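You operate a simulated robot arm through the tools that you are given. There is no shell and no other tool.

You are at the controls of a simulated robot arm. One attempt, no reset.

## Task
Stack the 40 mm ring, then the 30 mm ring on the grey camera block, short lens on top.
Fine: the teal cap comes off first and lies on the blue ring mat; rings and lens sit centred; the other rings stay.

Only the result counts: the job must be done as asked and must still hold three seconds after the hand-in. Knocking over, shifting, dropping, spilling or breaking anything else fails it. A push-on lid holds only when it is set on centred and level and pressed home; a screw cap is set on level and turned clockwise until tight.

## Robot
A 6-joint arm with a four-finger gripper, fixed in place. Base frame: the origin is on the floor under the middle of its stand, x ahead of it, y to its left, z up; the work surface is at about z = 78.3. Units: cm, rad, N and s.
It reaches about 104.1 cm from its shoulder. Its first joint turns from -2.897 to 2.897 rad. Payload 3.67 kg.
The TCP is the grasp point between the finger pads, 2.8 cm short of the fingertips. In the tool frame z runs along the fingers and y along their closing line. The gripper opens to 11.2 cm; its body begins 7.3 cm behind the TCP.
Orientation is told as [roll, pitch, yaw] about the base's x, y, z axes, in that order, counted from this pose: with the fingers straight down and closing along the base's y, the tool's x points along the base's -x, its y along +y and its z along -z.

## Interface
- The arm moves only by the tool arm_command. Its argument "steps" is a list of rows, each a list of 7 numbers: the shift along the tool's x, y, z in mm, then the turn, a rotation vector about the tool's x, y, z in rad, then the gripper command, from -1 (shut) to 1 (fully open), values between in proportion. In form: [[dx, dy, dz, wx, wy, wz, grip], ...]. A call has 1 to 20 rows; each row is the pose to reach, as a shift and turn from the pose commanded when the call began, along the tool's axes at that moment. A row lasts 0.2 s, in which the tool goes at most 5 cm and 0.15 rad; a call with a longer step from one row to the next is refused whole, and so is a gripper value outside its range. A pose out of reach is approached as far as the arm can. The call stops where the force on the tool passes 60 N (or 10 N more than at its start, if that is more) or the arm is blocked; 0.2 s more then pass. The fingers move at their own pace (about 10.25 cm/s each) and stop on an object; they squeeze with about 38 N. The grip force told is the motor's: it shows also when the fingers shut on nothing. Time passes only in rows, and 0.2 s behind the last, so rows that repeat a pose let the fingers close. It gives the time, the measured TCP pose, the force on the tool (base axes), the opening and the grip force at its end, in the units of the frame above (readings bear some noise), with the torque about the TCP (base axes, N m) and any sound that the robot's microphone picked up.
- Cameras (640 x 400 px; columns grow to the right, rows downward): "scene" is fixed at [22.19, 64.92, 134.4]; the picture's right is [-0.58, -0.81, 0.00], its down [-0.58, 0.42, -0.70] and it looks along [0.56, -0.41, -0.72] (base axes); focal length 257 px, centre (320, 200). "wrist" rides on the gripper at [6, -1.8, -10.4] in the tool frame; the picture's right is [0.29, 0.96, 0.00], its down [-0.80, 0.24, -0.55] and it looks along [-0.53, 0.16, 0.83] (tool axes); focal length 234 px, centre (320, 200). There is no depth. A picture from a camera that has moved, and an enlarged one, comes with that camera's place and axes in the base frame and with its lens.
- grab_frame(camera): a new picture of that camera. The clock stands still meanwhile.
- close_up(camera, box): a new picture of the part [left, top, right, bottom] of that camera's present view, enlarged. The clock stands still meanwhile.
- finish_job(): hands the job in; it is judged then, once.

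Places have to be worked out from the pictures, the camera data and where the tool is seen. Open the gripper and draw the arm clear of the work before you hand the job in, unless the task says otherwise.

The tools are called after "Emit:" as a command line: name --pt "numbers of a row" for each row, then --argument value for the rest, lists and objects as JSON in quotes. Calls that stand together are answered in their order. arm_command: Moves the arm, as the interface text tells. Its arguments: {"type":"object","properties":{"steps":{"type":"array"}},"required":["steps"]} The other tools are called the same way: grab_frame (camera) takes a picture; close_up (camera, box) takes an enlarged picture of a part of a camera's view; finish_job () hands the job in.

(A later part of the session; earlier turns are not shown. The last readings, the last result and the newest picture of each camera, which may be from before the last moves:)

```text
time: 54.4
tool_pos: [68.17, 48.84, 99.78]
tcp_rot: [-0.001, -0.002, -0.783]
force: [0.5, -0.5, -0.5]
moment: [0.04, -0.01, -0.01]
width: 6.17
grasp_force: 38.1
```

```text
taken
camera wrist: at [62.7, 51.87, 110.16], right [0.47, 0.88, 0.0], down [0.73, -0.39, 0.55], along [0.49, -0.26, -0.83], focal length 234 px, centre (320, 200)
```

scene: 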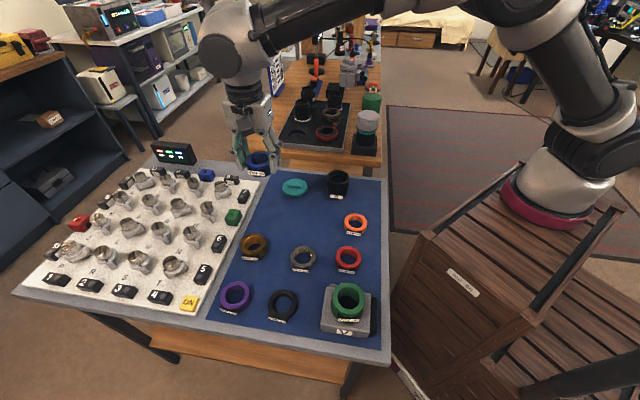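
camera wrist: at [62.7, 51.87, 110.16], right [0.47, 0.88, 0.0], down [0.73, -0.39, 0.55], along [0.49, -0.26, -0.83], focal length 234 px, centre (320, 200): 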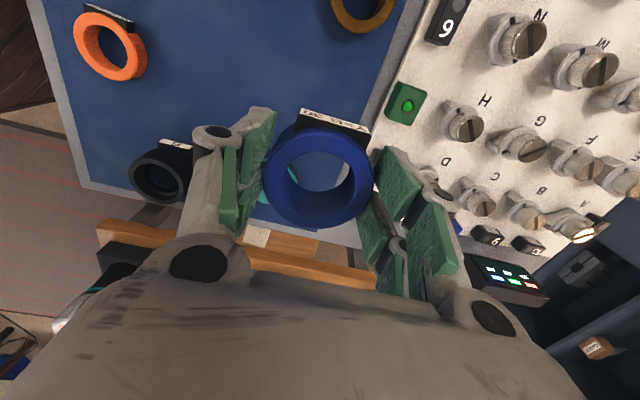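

The blue ring is held. I'll carry it at this height to above the stack.

Emit:
arm_command --pt "29.4 -28.9 0 0 0 -0.004 -0.3" --pt "58.7 -57.8 0 0 0 -0.008 -0.3" --pt "88.1 -86.7 0 0 0 -0.012 -0.3" --pt "117.4 -115.6 0 0 0 -0.016 -0.3" --pt "146.8 -144.5 0 0 0 -0.02 -0.3" --pt "176.1 -173.4 0 0 0 -0.024 -0.3" --pt "205.5 -202.3 0 0 0 -0.028 -0.3" --pt "234.8 -231.2 0 0 0 -0.03 -0.3" --pt "234.8 -231.2 0 0 0 -0.03 -0.3" --pt "234.8 -231.2 0 0 0 -0.03 -0.3"

Emit:
close_up --camera "wrist" --box '[240, 60, 400, 230]'

Emit:
close_up --camera "scene" --box '[310, 230, 400, 330]'

```text
time: 56.6
tool_pos: [34.57, 49.1, 99.77]
tcp_rot: [0.001, 0.0, -0.753]
force: [-0.3, 0.5, -2.1]
moment: [0.01, 0.0, -0.02]
width: 6.12
grasp_force: 38.3
```

```text
2.35 times, centred on (320, 145) of wrist
camera zoom: at [29.03, 52.01, 110.27], right [0.45, 0.9, 0.0], down [0.75, -0.37, 0.55], along [0.5, -0.25, -0.83], focal length 551 px, centre (320, 329)
```

zoom: 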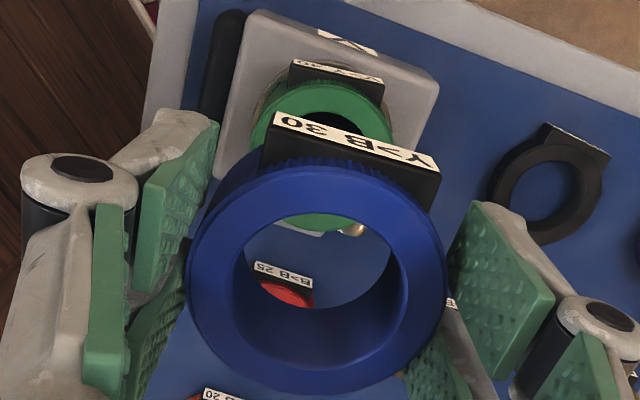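

```text
4.00 times, centred on (355, 280) of scene
camera zoom: at [22.19, 64.92, 134.4], right [-0.58, -0.81, 0.0], down [-0.58, 0.42, -0.7], along [0.56, -0.41, -0.72], focal length 1028 px, centre (180, -120)
```

zoom: 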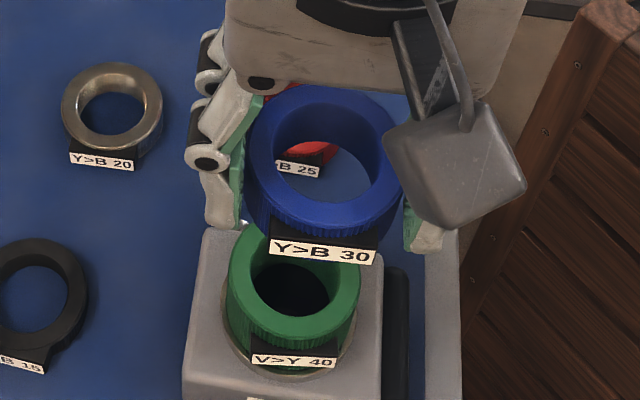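

The green ring reads about (−5, +2.5) mm from the tool in both pose and view. I'll correct and go down to about 1 cm above it.

Emit:
arm_command --pt "-4.5 2.5 0 0 0 0 -0.3" --pt "-4.5 2.5 30 0 0 0 -0.3" --pt "-4.5 2.5 60 0 0 0 -0.3" --pt "-4.5 2.5 80 0 0 0 -0.3" --pt "-4.5 2.5 80 0 0 0 -0.3" --pt "-4.5 2.5 80 0 0 0 -0.3"

Emit:
arm_command --pt "0 0 0 0 0 0 -0.3" --pt "0 0 0 0 0 0 -0.3"

Emit:
close_up --camera "wrist" --box '[250, 70, 400, 210]'

Emit:
close_up --camera "scene" --box '[325, 260, 385, 325]'

```text
time: 58.0
tool_pos: [35.26, 48.84, 91.86]
tcp_rot: [0.001, 0.001, -0.755]
force: [-0.6, 0.4, -1.5]
moment: [-0.03, 0.01, 0.0]
width: 6.1
grasp_force: 38.2
```

```text
time: 58.6
tool_pos: [35.21, 48.64, 91.86]
tcp_rot: [-0.002, -0.001, -0.753]
force: [-0.1, 0.3, -1.2]
moment: [0.0, -0.01, -0.02]
width: 6.11
grasp_force: 37.7
```

```text
2.86 times, centred on (325, 140) of wrist
camera zoom: at [29.63, 51.71, 102.27], right [0.45, 0.9, 0.0], down [0.75, -0.37, 0.55], along [0.5, -0.25, -0.83], focal length 669 px, centre (306, 371)
```

zoom: 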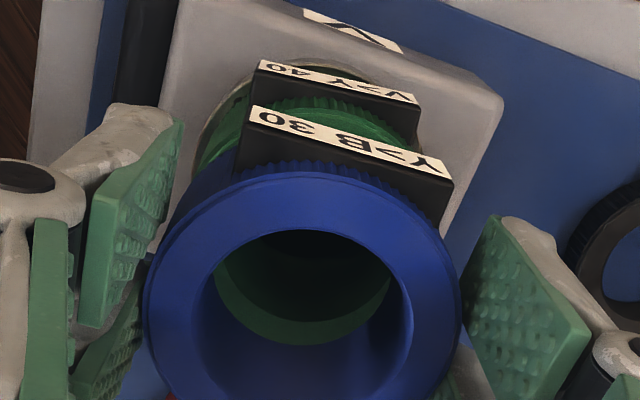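

```text
6.15 times, centred on (355, 292) of scene
camera zoom: at [22.19, 64.92, 134.4], right [-0.58, -0.81, 0.0], down [-0.58, 0.42, -0.7], along [0.56, -0.41, -0.72], focal length 1581 px, centre (105, -369)
```

zoom: 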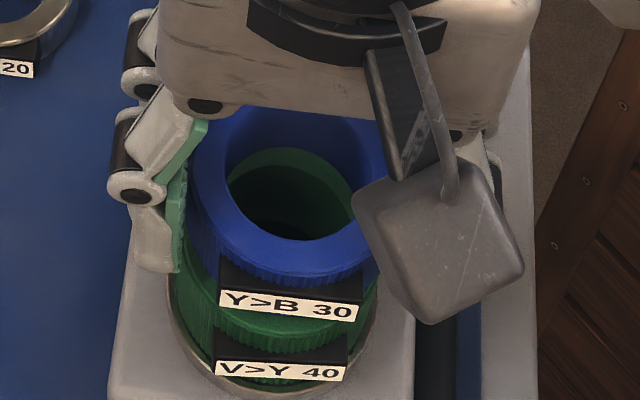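

I'll zoom in tighter for a precise comparison of the two rings.

Emit:
close_up --camera "scene" --box '[334, 272, 370, 306]'

Emit:
close_up --camera "scene" --box '[330, 295, 370, 335]'

Emit:
close_up --camera "wrist" --box '[270, 80, 390, 200]'

```text
11.76 times, centred on (352, 289) of scene
camera zoom: at [22.19, 64.92, 134.4], right [-0.58, -0.81, 0.0], down [-0.58, 0.42, -0.7], along [0.56, -0.41, -0.72], focal length 3022 px, centre (-56, -847)
```

zoom: 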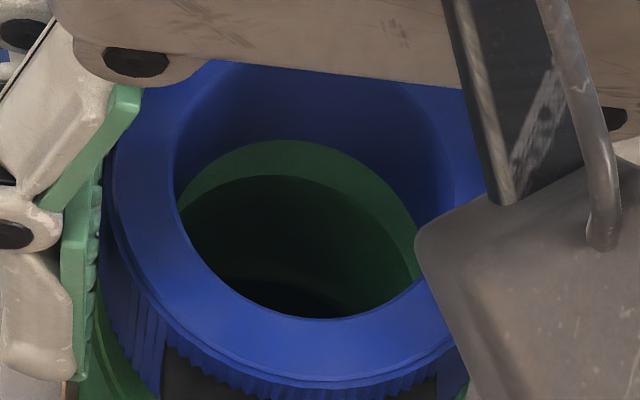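

```text
10.00 times, centred on (350, 315) of scene
camera zoom: at [22.19, 64.92, 134.4], right [-0.58, -0.81, 0.0], down [-0.58, 0.42, -0.7], along [0.56, -0.41, -0.72], focal length 2569 px, centre (20, -950)
```

zoom: 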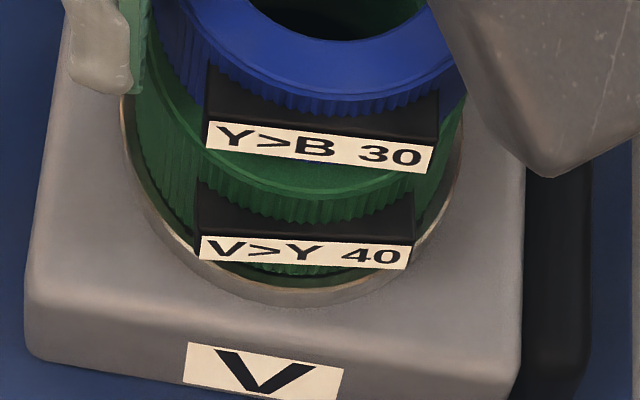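

```text
3.33 times, centred on (330, 140) of wrist
camera zoom: at [29.63, 51.71, 102.27], right [0.45, 0.9, 0.0], down [0.75, -0.37, 0.55], along [0.5, -0.25, -0.83], focal length 781 px, centre (287, 400)
```

zoom: 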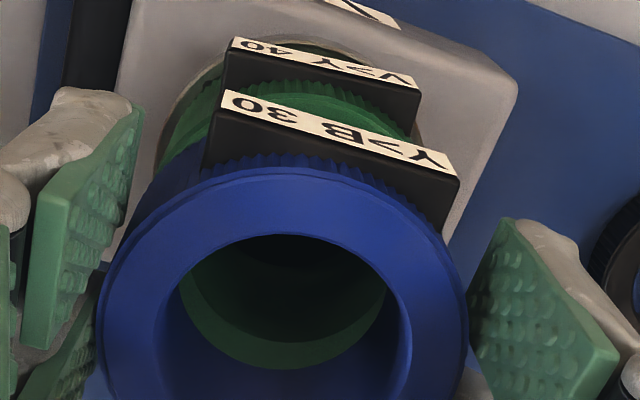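

Wrist, scene and pose data together suggest a small correction of +1.5 mm in x and +1 mm in y. I'll apply it and lower to about 3 mm above the green ring.

Emit:
arm_command --pt "1.5 1.0 0 0 0 0 -0.3" --pt "1.5 1.0 4 0 0 0 -0.3" --pt "1.5 1.0 8 0 0 0 -0.3" --pt "1.5 1.0 8 0 0 0 -0.3" --pt "1.5 1.0 8 0 0 0 -0.3"

Emit:
arm_command --pt "0 0 0 0 0 0 -0.3" --pt "0 0 0 0 0 0 -0.3"

Emit:
close_up --camera "scene" --box '[330, 270, 374, 330]'

Emit:
close_up --camera "wrist" --box '[270, 80, 390, 200]'

```text
time: 59.8
tool_pos: [35.3, 49.04, 91.01]
tcp_rot: [0.0, 0.0, -0.754]
force: [0.6, 0.7, -0.1]
moment: [-0.01, -0.01, 0.01]
width: 6.1
grasp_force: 38.4
```

```text
time: 60.4
tool_pos: [35.25, 49.12, 91.11]
tcp_rot: [0.0, 0.001, -0.753]
force: [0.0, 0.0, -1.5]
moment: [0.03, 0.02, 0.0]
width: 6.09
grasp_force: 37.6
```

```text
6.67 times, centred on (352, 300) of scene
camera zoom: at [22.19, 64.92, 134.4], right [-0.58, -0.81, 0.0], down [-0.58, 0.42, -0.7], along [0.56, -0.41, -0.72], focal length 1713 px, centre (107, -467)
```

zoom: 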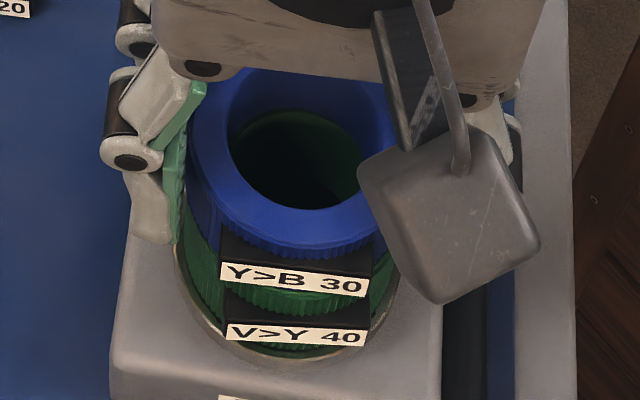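

```text
3.33 times, centred on (330, 140) of wrist
camera zoom: at [29.73, 51.93, 101.45], right [0.45, 0.9, 0.0], down [0.75, -0.37, 0.55], along [0.5, -0.25, -0.83], focal length 781 px, centre (287, 400)
```

zoom: 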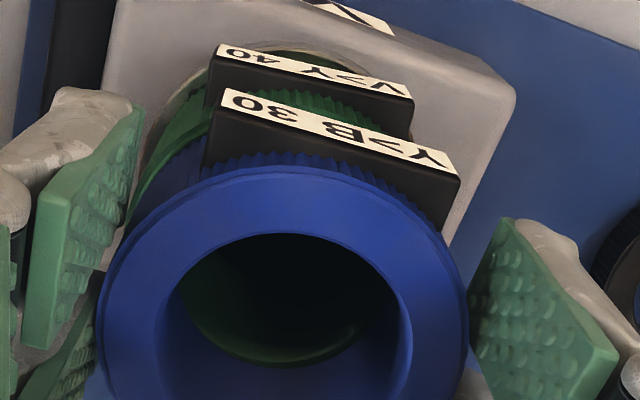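

The pose moved a bit more in y than commanded. I'll zoom in to compare blue and green edges directly.

Emit:
close_up --camera "scene" --box '[334, 276, 366, 306]'

Emit:
close_up --camera "scene" --box '[334, 296, 370, 326]'

Emit:
close_up --camera "wrist" --box '[290, 130, 360, 200]'

```text
13.33 times, centred on (350, 291) of scene
camera zoom: at [22.19, 64.92, 134.4], right [-0.58, -0.81, 0.0], down [-0.58, 0.42, -0.7], along [0.56, -0.41, -0.72], focal length 3426 px, centre (-80, -1013)
```

zoom: 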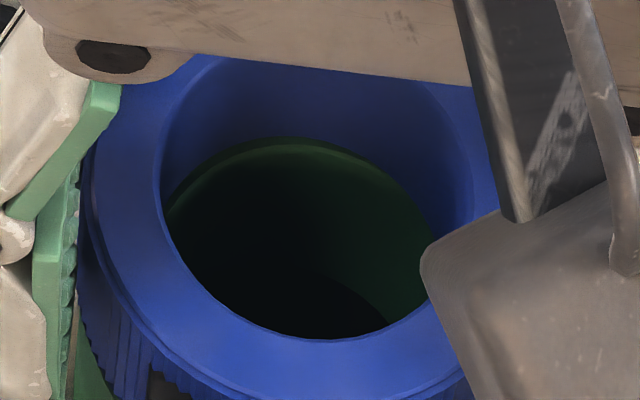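

```text
13.33 times, centred on (352, 311) of scene
camera zoom: at [22.19, 64.92, 134.4], right [-0.58, -0.81, 0.0], down [-0.58, 0.42, -0.7], along [0.56, -0.41, -0.72], focal length 3426 px, centre (-107, -1280)
```

zoom: 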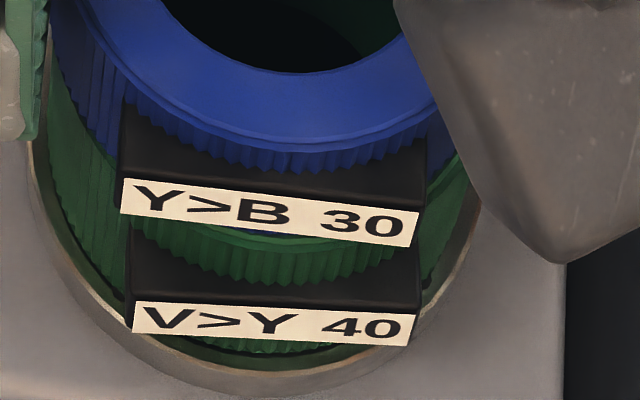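

```text
5.71 times, centred on (325, 165) of wrist
camera zoom: at [29.73, 51.93, 101.45], right [0.45, 0.9, 0.0], down [0.75, -0.37, 0.55], along [0.5, -0.25, -0.83], focal length 1338 px, centre (291, 400)
```

zoom: 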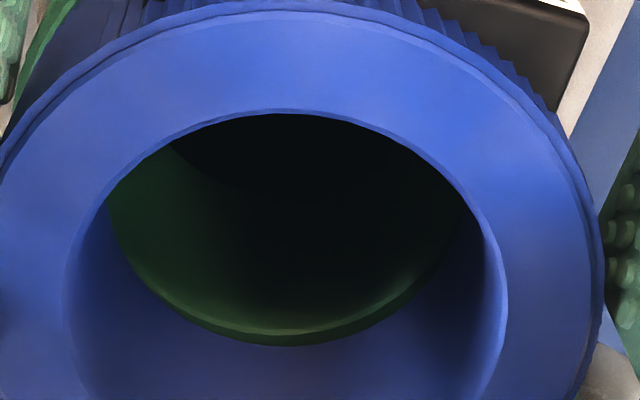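

Through the blue bore, the green rim shows as an even crescent in both cameras, so the rings are concentric within about 1 mm. I'll lower until light contact.

Emit:
arm_command --pt "0 0 1 0 0 0 -0.3" --pt "0 0 2 0 0 0 -0.3" --pt "0 0 2 0 0 0 -0.3"

Emit:
arm_command --pt "0 0 1 0 0 0 -0.3" --pt "0 0 1 0 0 0 -0.3"

```text
time: 61.2
tool_pos: [35.44, 48.91, 91.0]
tcp_rot: [0.003, 0.002, -0.754]
force: [-2.5, 0.1, 14.3]
moment: [-0.05, 0.08, 0.01]
width: 6.08
grasp_force: 38.3
```

```text
time: 61.8
tool_pos: [35.52, 48.89, 90.92]
tcp_rot: [0.002, 0.002, -0.755]
force: [3.1, -2.2, 22.0]
moment: [-0.12, -0.22, 0.01]
width: 6.01
grasp_force: 37.8
```

Contact is at TCP z≈91.0, but the reading suggests a small sideways slip. I'll check the views again.

Emit:
close_up --camera "scene" --box '[334, 276, 366, 306]'

Emit:
close_up --camera "wrist" --box '[290, 130, 360, 200]'

Emit:
close_up --camera "scene" --box '[325, 270, 385, 340]'

```text
13.33 times, centred on (350, 291) of scene
camera zoom: at [22.19, 64.92, 134.4], right [-0.58, -0.81, 0.0], down [-0.58, 0.42, -0.7], along [0.56, -0.41, -0.72], focal length 3426 px, centre (-80, -1013)
```

zoom: 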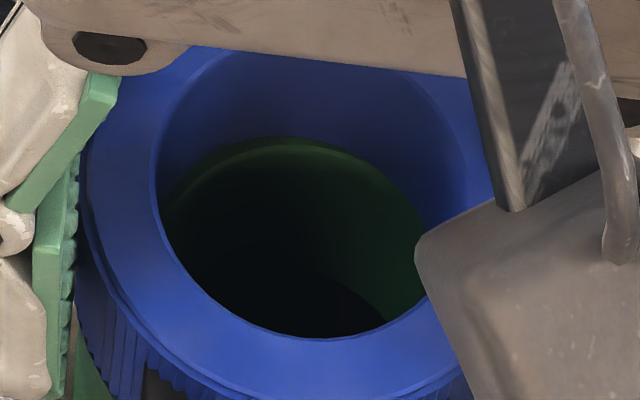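

```text
5.71 times, centred on (325, 165) of wrist
camera zoom: at [29.89, 51.84, 101.29], right [0.45, 0.9, 0.0], down [0.74, -0.37, 0.55], along [0.5, -0.24, -0.83], focal length 1338 px, centre (291, 400)
```

zoom: 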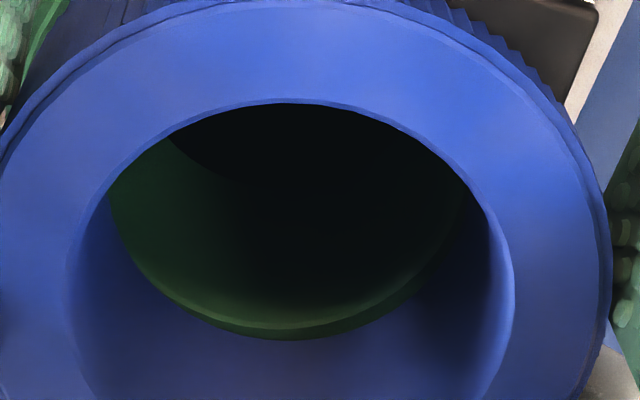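

```text
5.71 times, centred on (355, 305) of scene
camera zoom: at [22.19, 64.92, 134.4], right [-0.58, -0.81, 0.0], down [-0.58, 0.42, -0.7], along [0.56, -0.41, -0.72], focal length 1468 px, centre (120, -400)
```

zoom: 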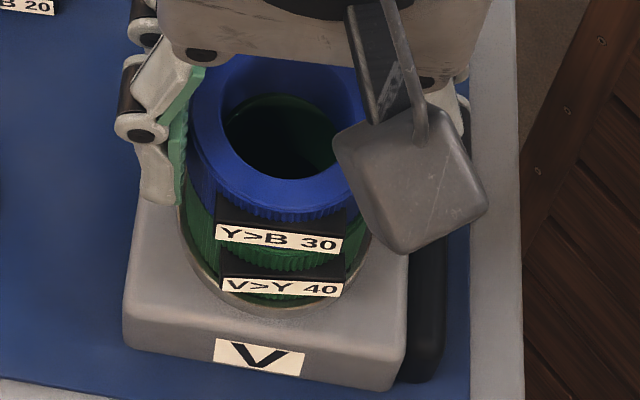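

The rings remain concentric to about 1 mm. I'll release now by opening the fingers, then rise straight up.

Emit:
arm_command --pt "0 0 -0.5 0 0 0 -0.3" --pt "0 0 -0.5 0 0 0 0.2" --pt "0 0 -0.5 0 0 0 0.4" --pt "0 0 -0.5 0 0 0 0.4"

Emit:
arm_command --pt "0 0 -10 0 0 0 0.43" --pt "0 0 -30 0 0 0 0.43" --pt "0 0 -65 0 0 0 0.43" --pt "0 0 -100 0 0 0 0.43" --pt "-40 0 -100 0 0 0 0.43" --pt "-80 0 -100 0 0 0 0.43" --pt "-120 0 -100 0 0 0 0.43" --pt "-120 0 -100 0 0 0 0.43"

Emit:
close_up --camera "scene" --box '[325, 265, 385, 340]'

Emit:
grab_frame --camera "scene"

```text
time: 62.8
tool_pos: [35.52, 48.84, 90.88]
tcp_rot: [0.001, -0.001, -0.754]
force: [-0.2, -0.1, -0.4]
moment: [-0.02, -0.03, 0.0]
width: 7.82
grasp_force: 0.1
```

```text
time: 64.6
tool_pos: [44.36, 40.73, 100.84]
tcp_rot: [0.0, 0.001, -0.754]
force: [-0.3, 0.1, 0.1]
moment: [0.02, 0.02, 0.0]
width: 8.0
grasp_force: 0.2
```

```text
5.33 times, centred on (355, 302) of scene
camera zoom: at [22.19, 64.92, 134.4], right [-0.58, -0.81, 0.0], down [-0.58, 0.42, -0.7], along [0.56, -0.41, -0.72], focal length 1370 px, centre (133, -347)
```

zoom: 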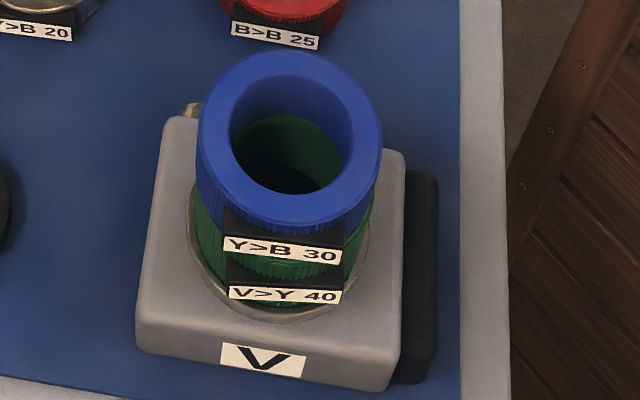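

```text
taken
```

scene: 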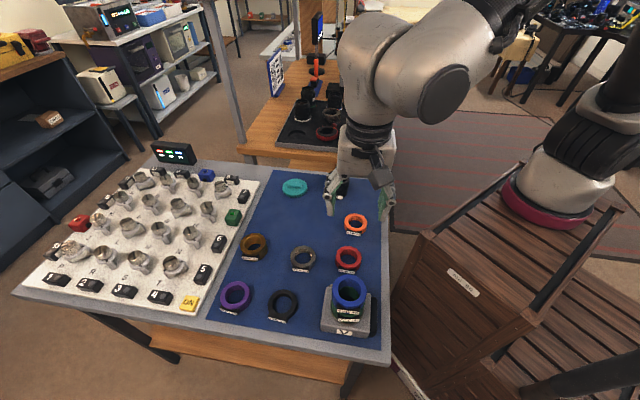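

Both rings are stacked. I'll zoom in to measure the concentricity without occlusion.

Emit:
close_up --camera "scene" --box '[332, 270, 376, 330]'

Emit:
close_up --camera "scene" --box '[334, 270, 374, 300]'

Emit:
close_up --camera "scene" --box '[330, 295, 374, 330]'

Emit:
grab_frame --camera "wrist"

```text
6.67 times, centred on (354, 300) of scene
camera zoom: at [22.19, 64.92, 134.4], right [-0.58, -0.81, 0.0], down [-0.58, 0.42, -0.7], along [0.56, -0.41, -0.72], focal length 1713 px, centre (93, -467)
```

zoom: 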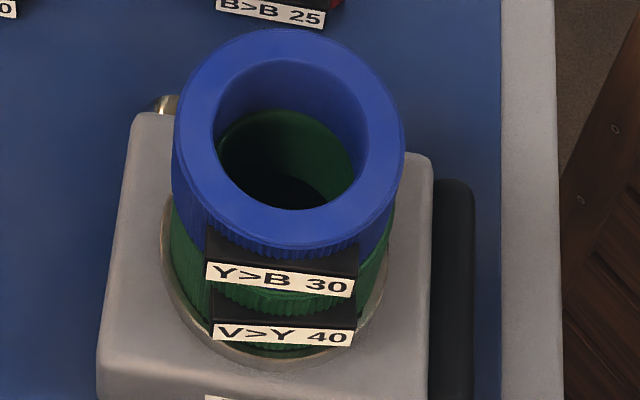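

```text
13.33 times, centred on (354, 285) of scene
camera zoom: at [22.19, 64.92, 134.4], right [-0.58, -0.81, 0.0], down [-0.58, 0.42, -0.7], along [0.56, -0.41, -0.72], focal length 3426 px, centre (-133, -933)
```

zoom: 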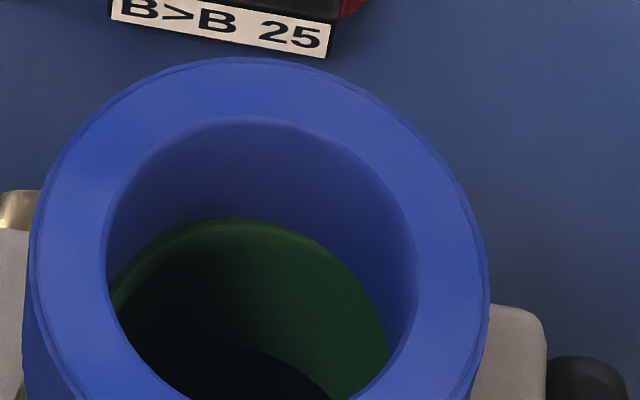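

```text
11.43 times, centred on (352, 312) of scene
camera zoom: at [22.19, 64.92, 134.4], right [-0.58, -0.81, 0.0], down [-0.58, 0.42, -0.7], along [0.56, -0.41, -0.72], focal length 2936 px, centre (-46, -1086)
```

zoom: 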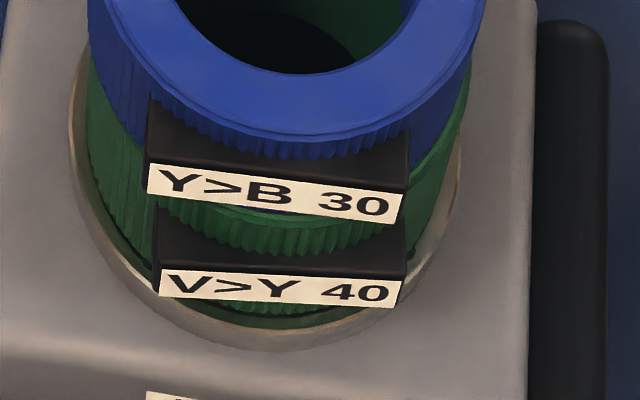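

```text
taken
camera wrist: at [38.68, 43.58, 111.21], right [0.45, 0.9, 0.0], down [0.75, -0.37, 0.55], along [0.5, -0.25, -0.83], focal length 234 px, centre (320, 200)
```

wrist: 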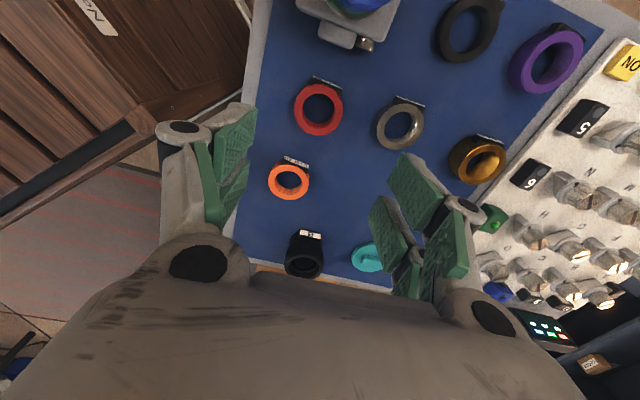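

By the scene camera, blue sits about 1.5–2 mm toward tool −x of green. I'll verify from nearly overhead with the wrist camera before fetching the lens.

Emit:
arm_command --pt "30 -0.6 -10 0 0 0 0.43" --pt "60 -1.2 -20 0 0 0 0.43" --pt "92 -1.8 -20 0 0 0 0.43" --pt "122 -2.5 -20 0 0 0 0.43" --pt "122 -2.5 -20 0 0 0 0.43" --pt "122 -2.5 -20 0 0 0 0.43"

Emit:
arm_command --pt "0 0 0 0 0 0 0.43" --pt "0 0 0 0 0 0 0.43"

Emit:
close_up --camera "wrist" --box '[270, 55, 380, 155]'

Emit:
close_up --camera "wrist" --box '[300, 90, 350, 140]'

```text
time: 66.0
tool_pos: [35.48, 48.67, 102.99]
tcp_rot: [-0.001, -0.001, -0.754]
force: [0.3, 0.0, 0.8]
moment: [0.03, -0.01, 0.03]
width: 8.03
grasp_force: 0.0
```

```text
time: 66.6
tool_pos: [35.47, 48.63, 102.93]
tcp_rot: [0.001, -0.001, -0.754]
force: [-0.2, 0.1, 0.2]
moment: [-0.01, -0.02, -0.01]
width: 8.01
grasp_force: 0.2
```

```text
4.00 times, centred on (325, 105) of wrist
camera zoom: at [29.94, 51.67, 113.41], right [0.45, 0.9, 0.0], down [0.75, -0.37, 0.55], along [0.5, -0.25, -0.83], focal length 937 px, centre (300, 580)
```

zoom: 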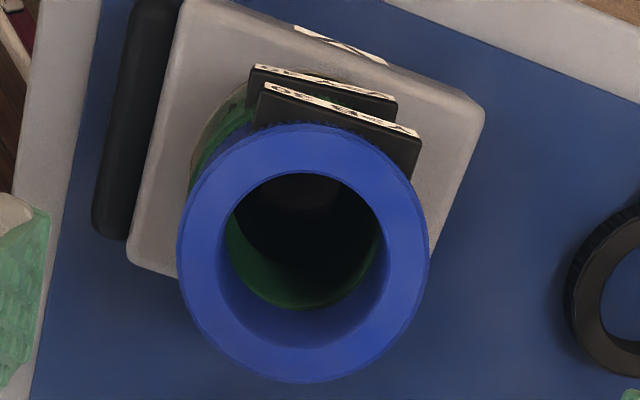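

```text
8.00 times, centred on (325, 115) of wrist
camera zoom: at [29.94, 51.67, 113.41], right [0.45, 0.9, 0.0], down [0.75, -0.37, 0.55], along [0.5, -0.25, -0.83], focal length 1873 px, centre (280, 880)
```

zoom: 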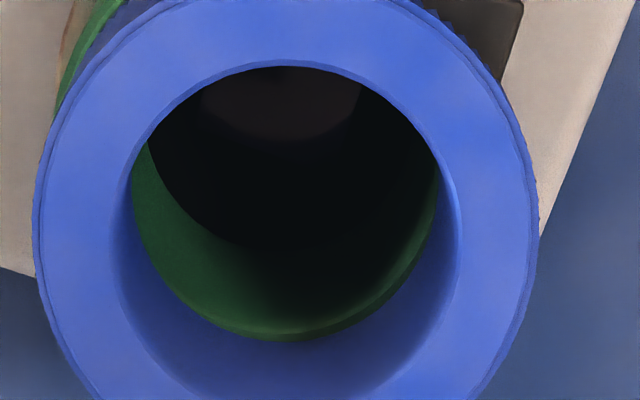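

From overhead, blue and green are concentric within about 1.2 mm, which I accept. Now I'll go to the lens near (65.2, 27.2), staying high.

Emit:
arm_command --pt "-40 5.2 0 0 0 0.003 0.5" --pt "-80 10.4 5 0 0 0.006 0.5" --pt "-120 15.6 10 0 0 0.01 0.5" --pt "-160 20.8 15 0 0 0.013 0.5" --pt "-200 26 20 0 0 0.016 0.5" --pt "-240 31.2 25 0 0 0.02 0.5" --pt "-280 36.4 30 0 0 0.024 0.5" --pt "-320 41.6 35 0 0 0.027 0.5" --pt "-361 46.7 40 0 0 0.03 0.5" --pt "-361 46.7 40 0 0 0.03 0.5" --pt "-361 46.7 40 0 0 0.03 0.5"

Emit:
grab_frame --camera "wrist"

Emit:
close_up --camera "wrist" --box '[250, 50, 410, 170]'

Emit:
close_up --camera "scene" --box '[300, 140, 380, 210]'

```text
time: 69.0
tool_pos: [64.77, 27.59, 98.78]
tcp_rot: [0.001, 0.002, -0.782]
force: [0.1, 0.2, 0.0]
moment: [0.0, -0.03, -0.01]
width: 8.4
grasp_force: 0.1
```

```text
taken
camera wrist: at [59.31, 30.64, 109.23], right [0.47, 0.88, 0.0], down [0.73, -0.39, 0.55], along [0.49, -0.26, -0.83], focal length 234 px, centre (320, 200)
```

wrist: 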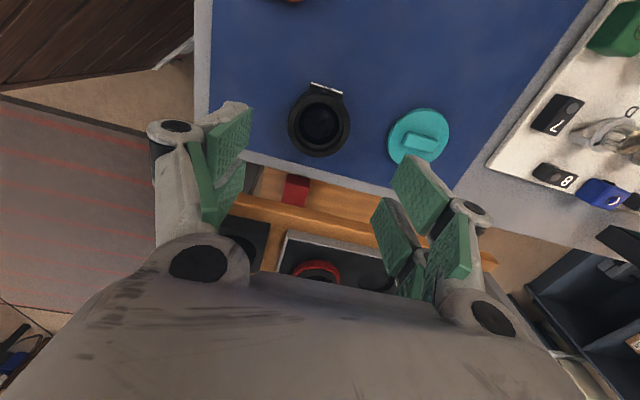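

```text
3.33 times, centred on (330, 110) of wrist
camera zoom: at [59.31, 30.64, 109.23], right [0.47, 0.88, 0.0], down [0.73, -0.39, 0.55], along [0.49, -0.26, -0.83], focal length 781 px, centre (287, 500)
```

zoom: 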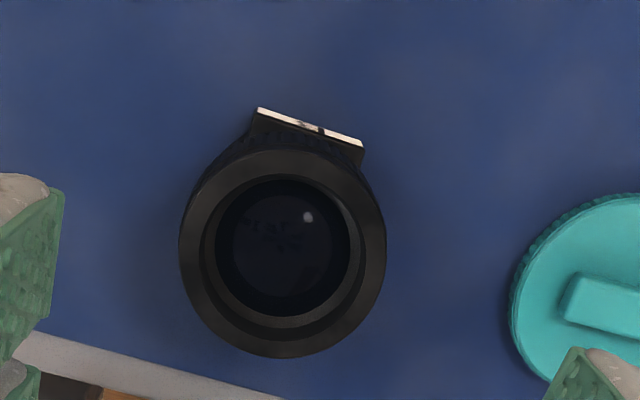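

```text
5.71 times, centred on (340, 175) of scene
camera zoom: at [22.19, 64.92, 134.4], right [-0.58, -0.81, 0.0], down [-0.58, 0.42, -0.7], along [0.56, -0.41, -0.72], focal length 1468 px, centre (206, 343)
```

zoom: 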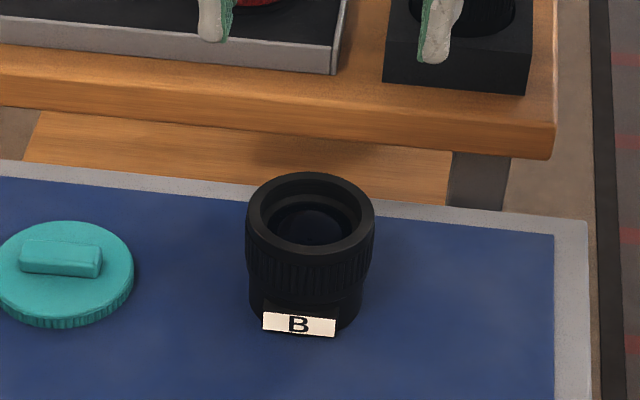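

The lens centre is at tool offset (−10, +1) mm with an OD of about 6.4 cm. I'll shift over it, lower to just above its top and check.

Emit:
arm_command --pt "-10 1 0 0 0 0 0.5" --pt "-10 1 40 0 0 0 0.5" --pt "-10 1 80 0 0 0 0.5" --pt "-10 1 85 0 0 0 0.5" --pt "-10 1 85 0 0 0 0.5" --pt "-10 1 85 0 0 0 0.5"

Emit:
close_up --camera "wrist" --box '[210, 50, 430, 220]'

Emit:
close_up --camera "scene" --box '[280, 130, 390, 210]'

```text
time: 70.4
tool_pos: [65.34, 27.18, 90.17]
tcp_rot: [0.001, -0.001, -0.784]
force: [0.0, -0.1, 0.0]
moment: [-0.02, -0.01, 0.02]
width: 8.38
grasp_force: 0.0
```

```text
2.35 times, centred on (320, 135) of wrist
camera zoom: at [59.94, 30.26, 100.61], right [0.47, 0.88, 0.0], down [0.73, -0.39, 0.55], along [0.49, -0.26, -0.83], focal length 551 px, centre (320, 353)
```

zoom: 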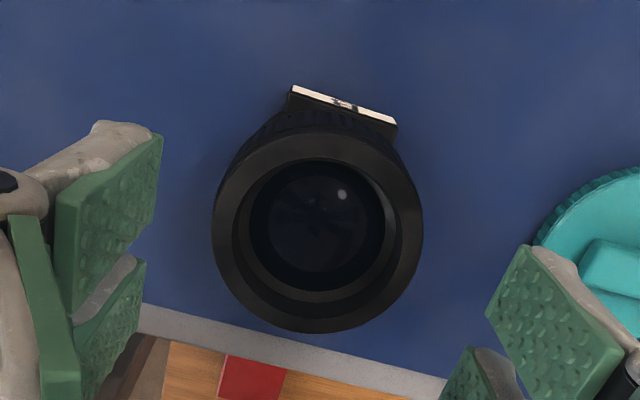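

```text
5.00 times, centred on (335, 170) of scene
camera zoom: at [22.19, 64.92, 134.4], right [-0.58, -0.81, 0.0], down [-0.58, 0.42, -0.7], along [0.56, -0.41, -0.72], focal length 1285 px, centre (245, 350)
```

zoom: 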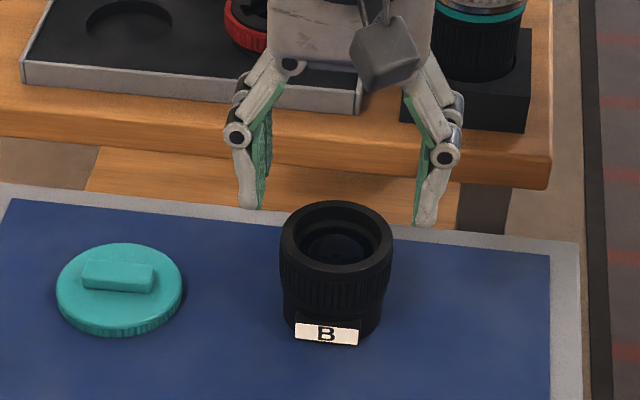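

The lens is centred within about 2 mm. I'll correct (−2, −1) mm and lower the fingers around its knurled upper part to TCP z≈84.4.

Emit:
arm_command --pt "-2 -1 10 0 0 0 0.5" --pt "-2 -1 30 0 0 0 0.5" --pt "-2 -1 50 0 0 0 0.5" --pt "-2 -1 57 0 0 0 0.5" --pt "-2 -1 57 0 0 0 0.5"

Emit:
close_up --camera "wrist" --box '[210, 70, 430, 240]'

Emit:
close_up --camera "scene" --box '[295, 145, 375, 205]'

```text
time: 71.6
tool_pos: [65.6, 26.84, 84.74]
tcp_rot: [0.0, -0.002, -0.784]
force: [0.4, 0.4, -0.2]
moment: [0.01, 0.02, -0.01]
width: 8.38
grasp_force: 0.0
```

```text
2.35 times, centred on (320, 155) of wrist
camera zoom: at [60.16, 29.89, 95.05], right [0.47, 0.88, 0.0], down [0.73, -0.39, 0.55], along [0.49, -0.26, -0.83], focal length 551 px, centre (320, 306)
```

zoom: 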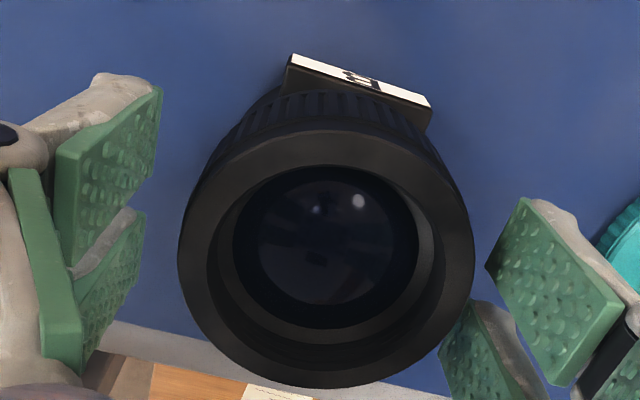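

```text
6.67 times, centred on (335, 175) of scene
camera zoom: at [22.19, 64.92, 134.4], right [-0.58, -0.81, 0.0], down [-0.58, 0.42, -0.7], along [0.56, -0.41, -0.72], focal length 1713 px, centre (220, 367)
```

zoom: 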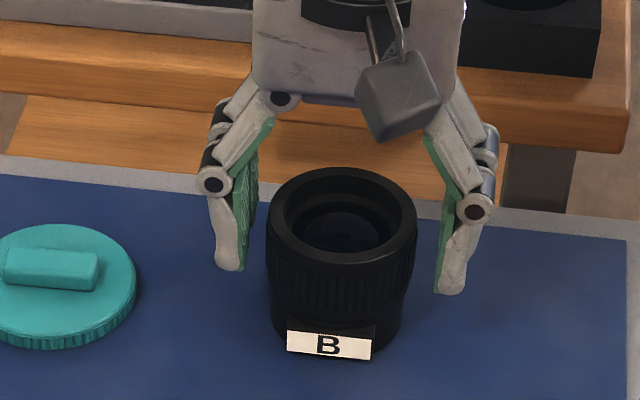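

The lens is centred within 1–2 mm between the pads. I'll drop 2 mm more and close on the knurled section.

Emit:
arm_command --pt "1 -0.3 2 0 0 0 0.5" --pt "1 -0.3 2 0 0 0 0.3" --pt "1 -0.3 2 0 0 0 0.15" --pt "1 -0.3 2 0 0 0 -0.1" --pt "1 -0.3 2 0 0 0 -0.2" --pt "1 -0.3 2 0 0 0 -0.2"

Emit:
close_up --camera "wrist" --box '[210, 70, 430, 240]'

Emit:
close_up --camera "scene" --box '[295, 145, 375, 205]'

```text
time: 73.0
tool_pos: [65.46, 26.74, 84.44]
tcp_rot: [0.001, 0.001, -0.784]
force: [1.2, 1.0, 3.5]
moment: [-0.01, 0.0, -0.03]
width: 6.14
grasp_force: 38.2
```

```text
2.35 times, centred on (320, 155) of wrist
camera zoom: at [60.03, 29.87, 94.85], right [0.47, 0.88, 0.0], down [0.73, -0.39, 0.55], along [0.49, -0.26, -0.83], focal length 551 px, centre (320, 306)
```

zoom: 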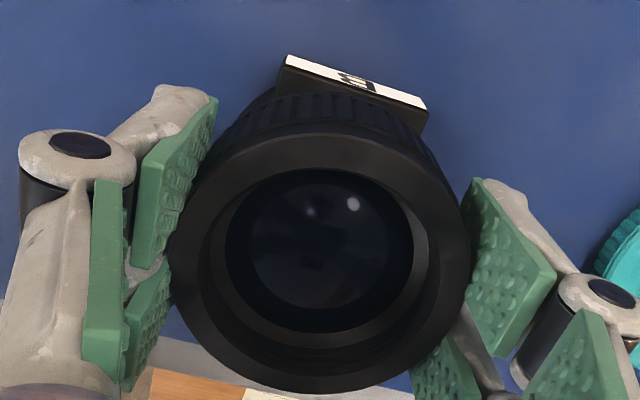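

```text
6.67 times, centred on (335, 175) of scene
camera zoom: at [22.19, 64.92, 134.4], right [-0.58, -0.81, 0.0], down [-0.58, 0.42, -0.7], along [0.56, -0.41, -0.72], focal length 1713 px, centre (220, 367)
```

zoom: 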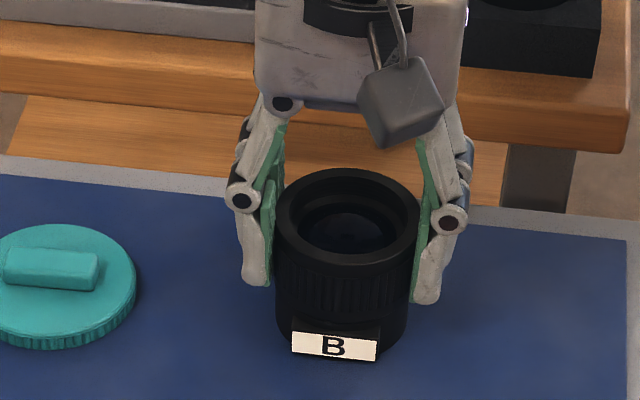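

The lens is gripped firmly. I'll lift it well clear.

Emit:
arm_command --pt "0 0 -5 0 0 0 -0.2" --pt "0 0 -20 0 0 0 -0.2" --pt "0 0 -55 0 0 0 -0.2" --pt "0 0 -95 0 0 0 -0.2" --pt "0 0 -140 0 0 0 -0.2" --pt "0 0 -185 0 0 0 -0.2" --pt "0 0 -215 0 0 0 -0.2" --pt "0 0 -215 0 0 0 -0.2"

Emit:
grab_frame --camera "scene"

Emit:
close_up --camera "wrist" --box '[210, 70, 430, 240]'

```text
time: 74.8
tool_pos: [65.34, 26.75, 105.93]
tcp_rot: [-0.001, 0.0, -0.784]
force: [0.6, -0.6, -3.0]
moment: [-0.03, -0.02, 0.01]
width: 6.14
grasp_force: 37.8
```

```text
taken
```

scene: 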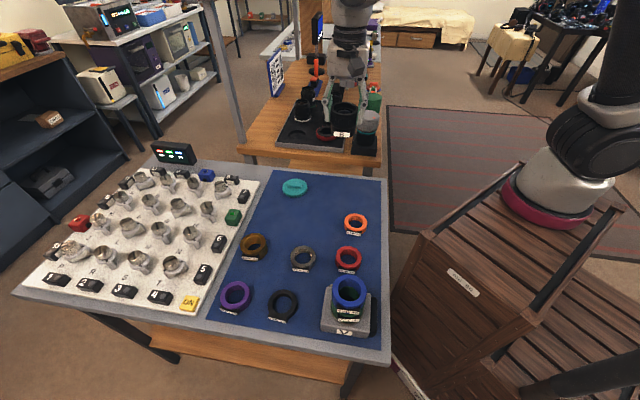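

```text
2.35 times, centred on (320, 155) of wrist
camera zoom: at [59.87, 29.88, 116.33], right [0.47, 0.88, 0.0], down [0.73, -0.39, 0.55], along [0.49, -0.26, -0.83], focal length 551 px, centre (320, 306)
```

zoom: 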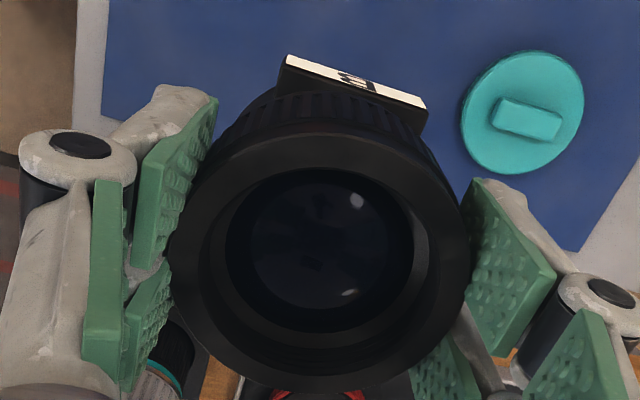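

The lens is held without slipping. I'll carry it over the stack at this height.

Emit:
arm_command --pt "40.6 -6.2 0 0 0 -0.003 -0.2" --pt "81.2 -12.3 0 0 0 -0.006 -0.2" --pt "121.7 -18.5 0 0 0 -0.01 -0.2" --pt "162.3 -24.6 0 0 0 -0.013 -0.2" --pt "202.9 -30.8 0 0 0 -0.016 -0.2" --pt "243.5 -36.9 0 0 0 -0.02 -0.2" --pt "284 -43.1 0 0 0 -0.024 -0.2" --pt "324.6 -49.2 0 0 0 -0.027 -0.2" --pt "365.2 -55.4 0 0 0 -0.03 -0.2" --pt "365.2 -55.4 0 0 0 -0.03 -0.2" --pt "365.2 -55.4 0 0 0 -0.03 -0.2"

Emit:
arm_command --pt "0 0 0 0 0 0 -0.2" --pt "0 0 0 0 0 0 -0.2"

Emit:
close_up --camera "wrist" --box '[230, 40, 410, 240]'

Emit:
close_up --camera "scene" --box '[310, 210, 400, 320]'

```text
time: 77.2
tool_pos: [35.96, 48.84, 105.89]
tcp_rot: [-0.001, 0.0, -0.754]
force: [0.6, 0.5, -1.7]
moment: [0.0, -0.01, -0.02]
width: 6.14
grasp_force: 37.9
```

```text
time: 77.8
tool_pos: [35.89, 48.82, 105.98]
tcp_rot: [0.0, 0.001, -0.753]
force: [0.9, 0.3, -2.1]
moment: [-0.05, 0.0, -0.02]
width: 6.15
grasp_force: 37.7
```

```text
2.00 times, centred on (320, 140) of wrist
camera zoom: at [30.4, 51.68, 116.39], right [0.45, 0.9, 0.0], down [0.75, -0.37, 0.55], along [0.5, -0.25, -0.83], focal length 468 px, centre (320, 320)
```

zoom: 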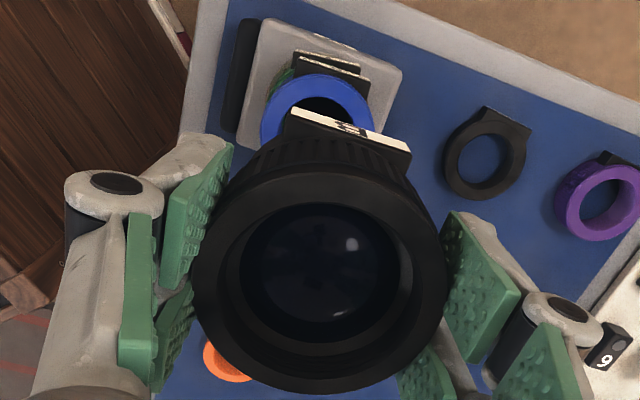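

```text
3.64 times, centred on (355, 265) of scene
camera zoom: at [22.19, 64.92, 134.4], right [-0.58, -0.81, 0.0], down [-0.58, 0.42, -0.7], along [0.56, -0.41, -0.72], focal length 934 px, centre (193, -36)
```

zoom: 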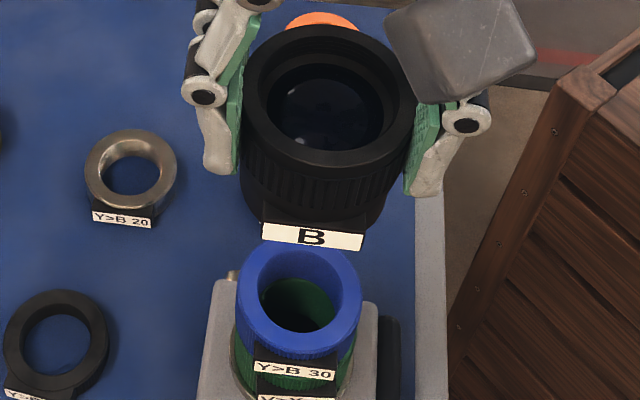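

The lens needs about (+1, −3) mm per both vision and pose. I'll apply that and lower to about 1 cm above the blue ring.

Emit:
arm_command --pt "1 -3 0 0 0 0 -0.2" --pt "1 -3 30 0 0 0 -0.2" --pt "1 -3 60 0 0 0 -0.2" --pt "1 -3 80 0 0 0 -0.2" --pt "1 -3 84 0 0 0 -0.2" --pt "1 -3 84 0 0 0 -0.2"

Emit:
arm_command --pt "0 0 0 0 0 0 -0.2" --pt "0 0 0 0 0 0 -0.2"

Emit:
close_up --camera "scene" --box '[325, 240, 385, 330]'

Emit:
close_up --camera "scene" --box '[330, 265, 376, 305]'

Emit:
close_up --camera "wrist" --box '[230, 60, 410, 240]'

```text
time: 79.2
tool_pos: [35.58, 48.59, 97.31]
tcp_rot: [-0.001, -0.001, -0.754]
force: [0.7, 0.4, -2.4]
moment: [0.0, 0.0, 0.03]
width: 6.14
grasp_force: 37.5
```

```text
time: 79.8
tool_pos: [35.62, 48.64, 97.26]
tcp_rot: [0.0, 0.001, -0.754]
force: [-0.2, 0.3, -2.5]
moment: [0.04, 0.01, 0.01]
width: 6.15
grasp_force: 38.3
```

```text
4.44 times, centred on (355, 285) of scene
camera zoom: at [22.19, 64.92, 134.4], right [-0.58, -0.81, 0.0], down [-0.58, 0.42, -0.7], along [0.56, -0.41, -0.72], focal length 1142 px, centre (164, -178)
```

zoom: 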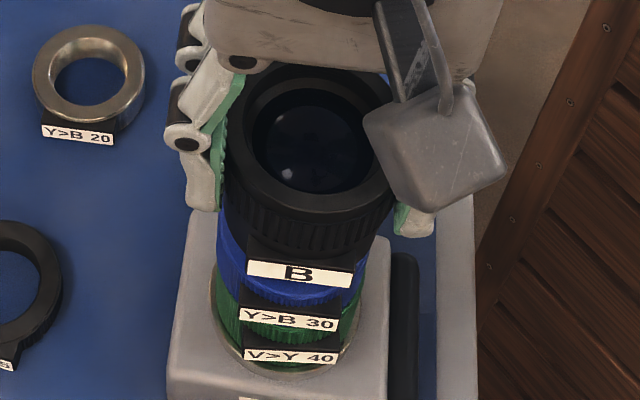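

```text
10.00 times, centred on (353, 285) of scene
camera zoom: at [22.19, 64.92, 134.4], right [-0.58, -0.81, 0.0], down [-0.58, 0.42, -0.7], along [0.56, -0.41, -0.72], focal length 2569 px, centre (-10, -650)
```

zoom: 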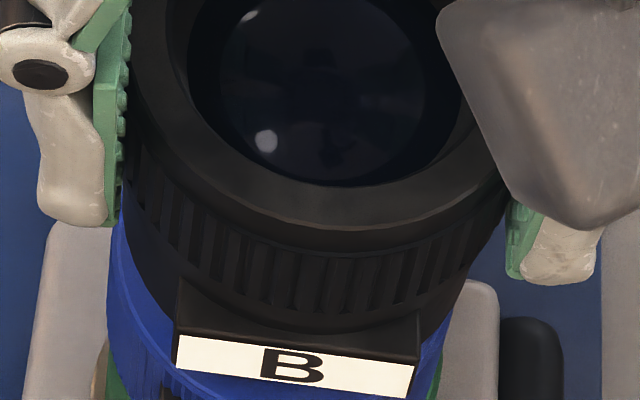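

```text
2.22 times, centred on (320, 150) of wrist
camera zoom: at [30.03, 51.49, 107.79], right [0.45, 0.9, 0.0], down [0.75, -0.37, 0.55], along [0.5, -0.25, -0.83], focal length 520 px, centre (320, 311)
```

zoom: 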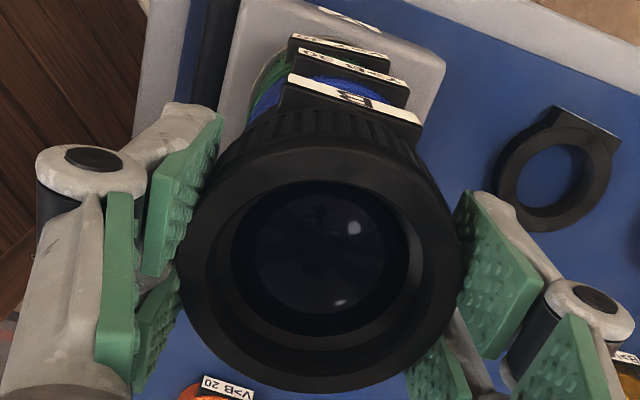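

The TCP is at (35.60, 48.62), right on target, and the lens looks concentric with the blue ring in both views. I'll lower until light contact.

Emit:
arm_command --pt "0 0 3 0 0 0 -0.2" --pt "0 0 6 0 0 0 -0.2" --pt "0 0 6 0 0 0 -0.2"

Emit:
arm_command --pt "0 0 1 0 0 0 -0.2" --pt "0 0 2 0 0 0 -0.2" --pt "0 0 2 0 0 0 -0.2"

Emit:
close_up --camera "scene" --box '[325, 250, 385, 330]'

```text
time: 80.6
tool_pos: [35.46, 48.61, 96.87]
tcp_rot: [0.0, 0.001, -0.754]
force: [0.7, -0.7, -2.5]
moment: [0.0, -0.04, 0.01]
width: 6.14
grasp_force: 38.3
```

```text
time: 81.4
tool_pos: [35.39, 48.55, 96.69]
tcp_rot: [-0.001, 0.001, -0.755]
force: [0.8, -0.2, -2.6]
moment: [0.0, 0.01, -0.01]
width: 6.17
grasp_force: 37.9
```

```text
5.00 times, centred on (355, 290) of scene
camera zoom: at [22.19, 64.92, 134.4], right [-0.58, -0.81, 0.0], down [-0.58, 0.42, -0.7], along [0.56, -0.41, -0.72], focal length 1285 px, centre (145, -250)
```

zoom: 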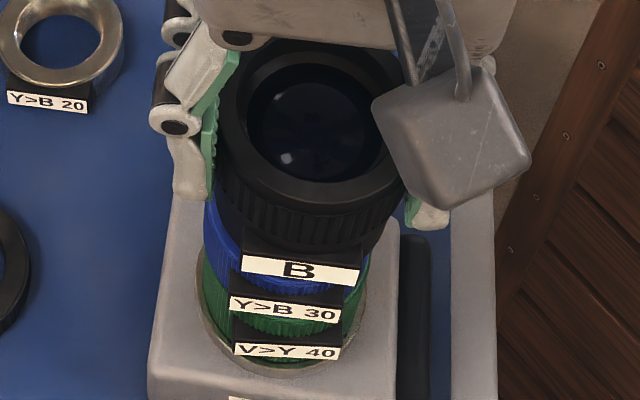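

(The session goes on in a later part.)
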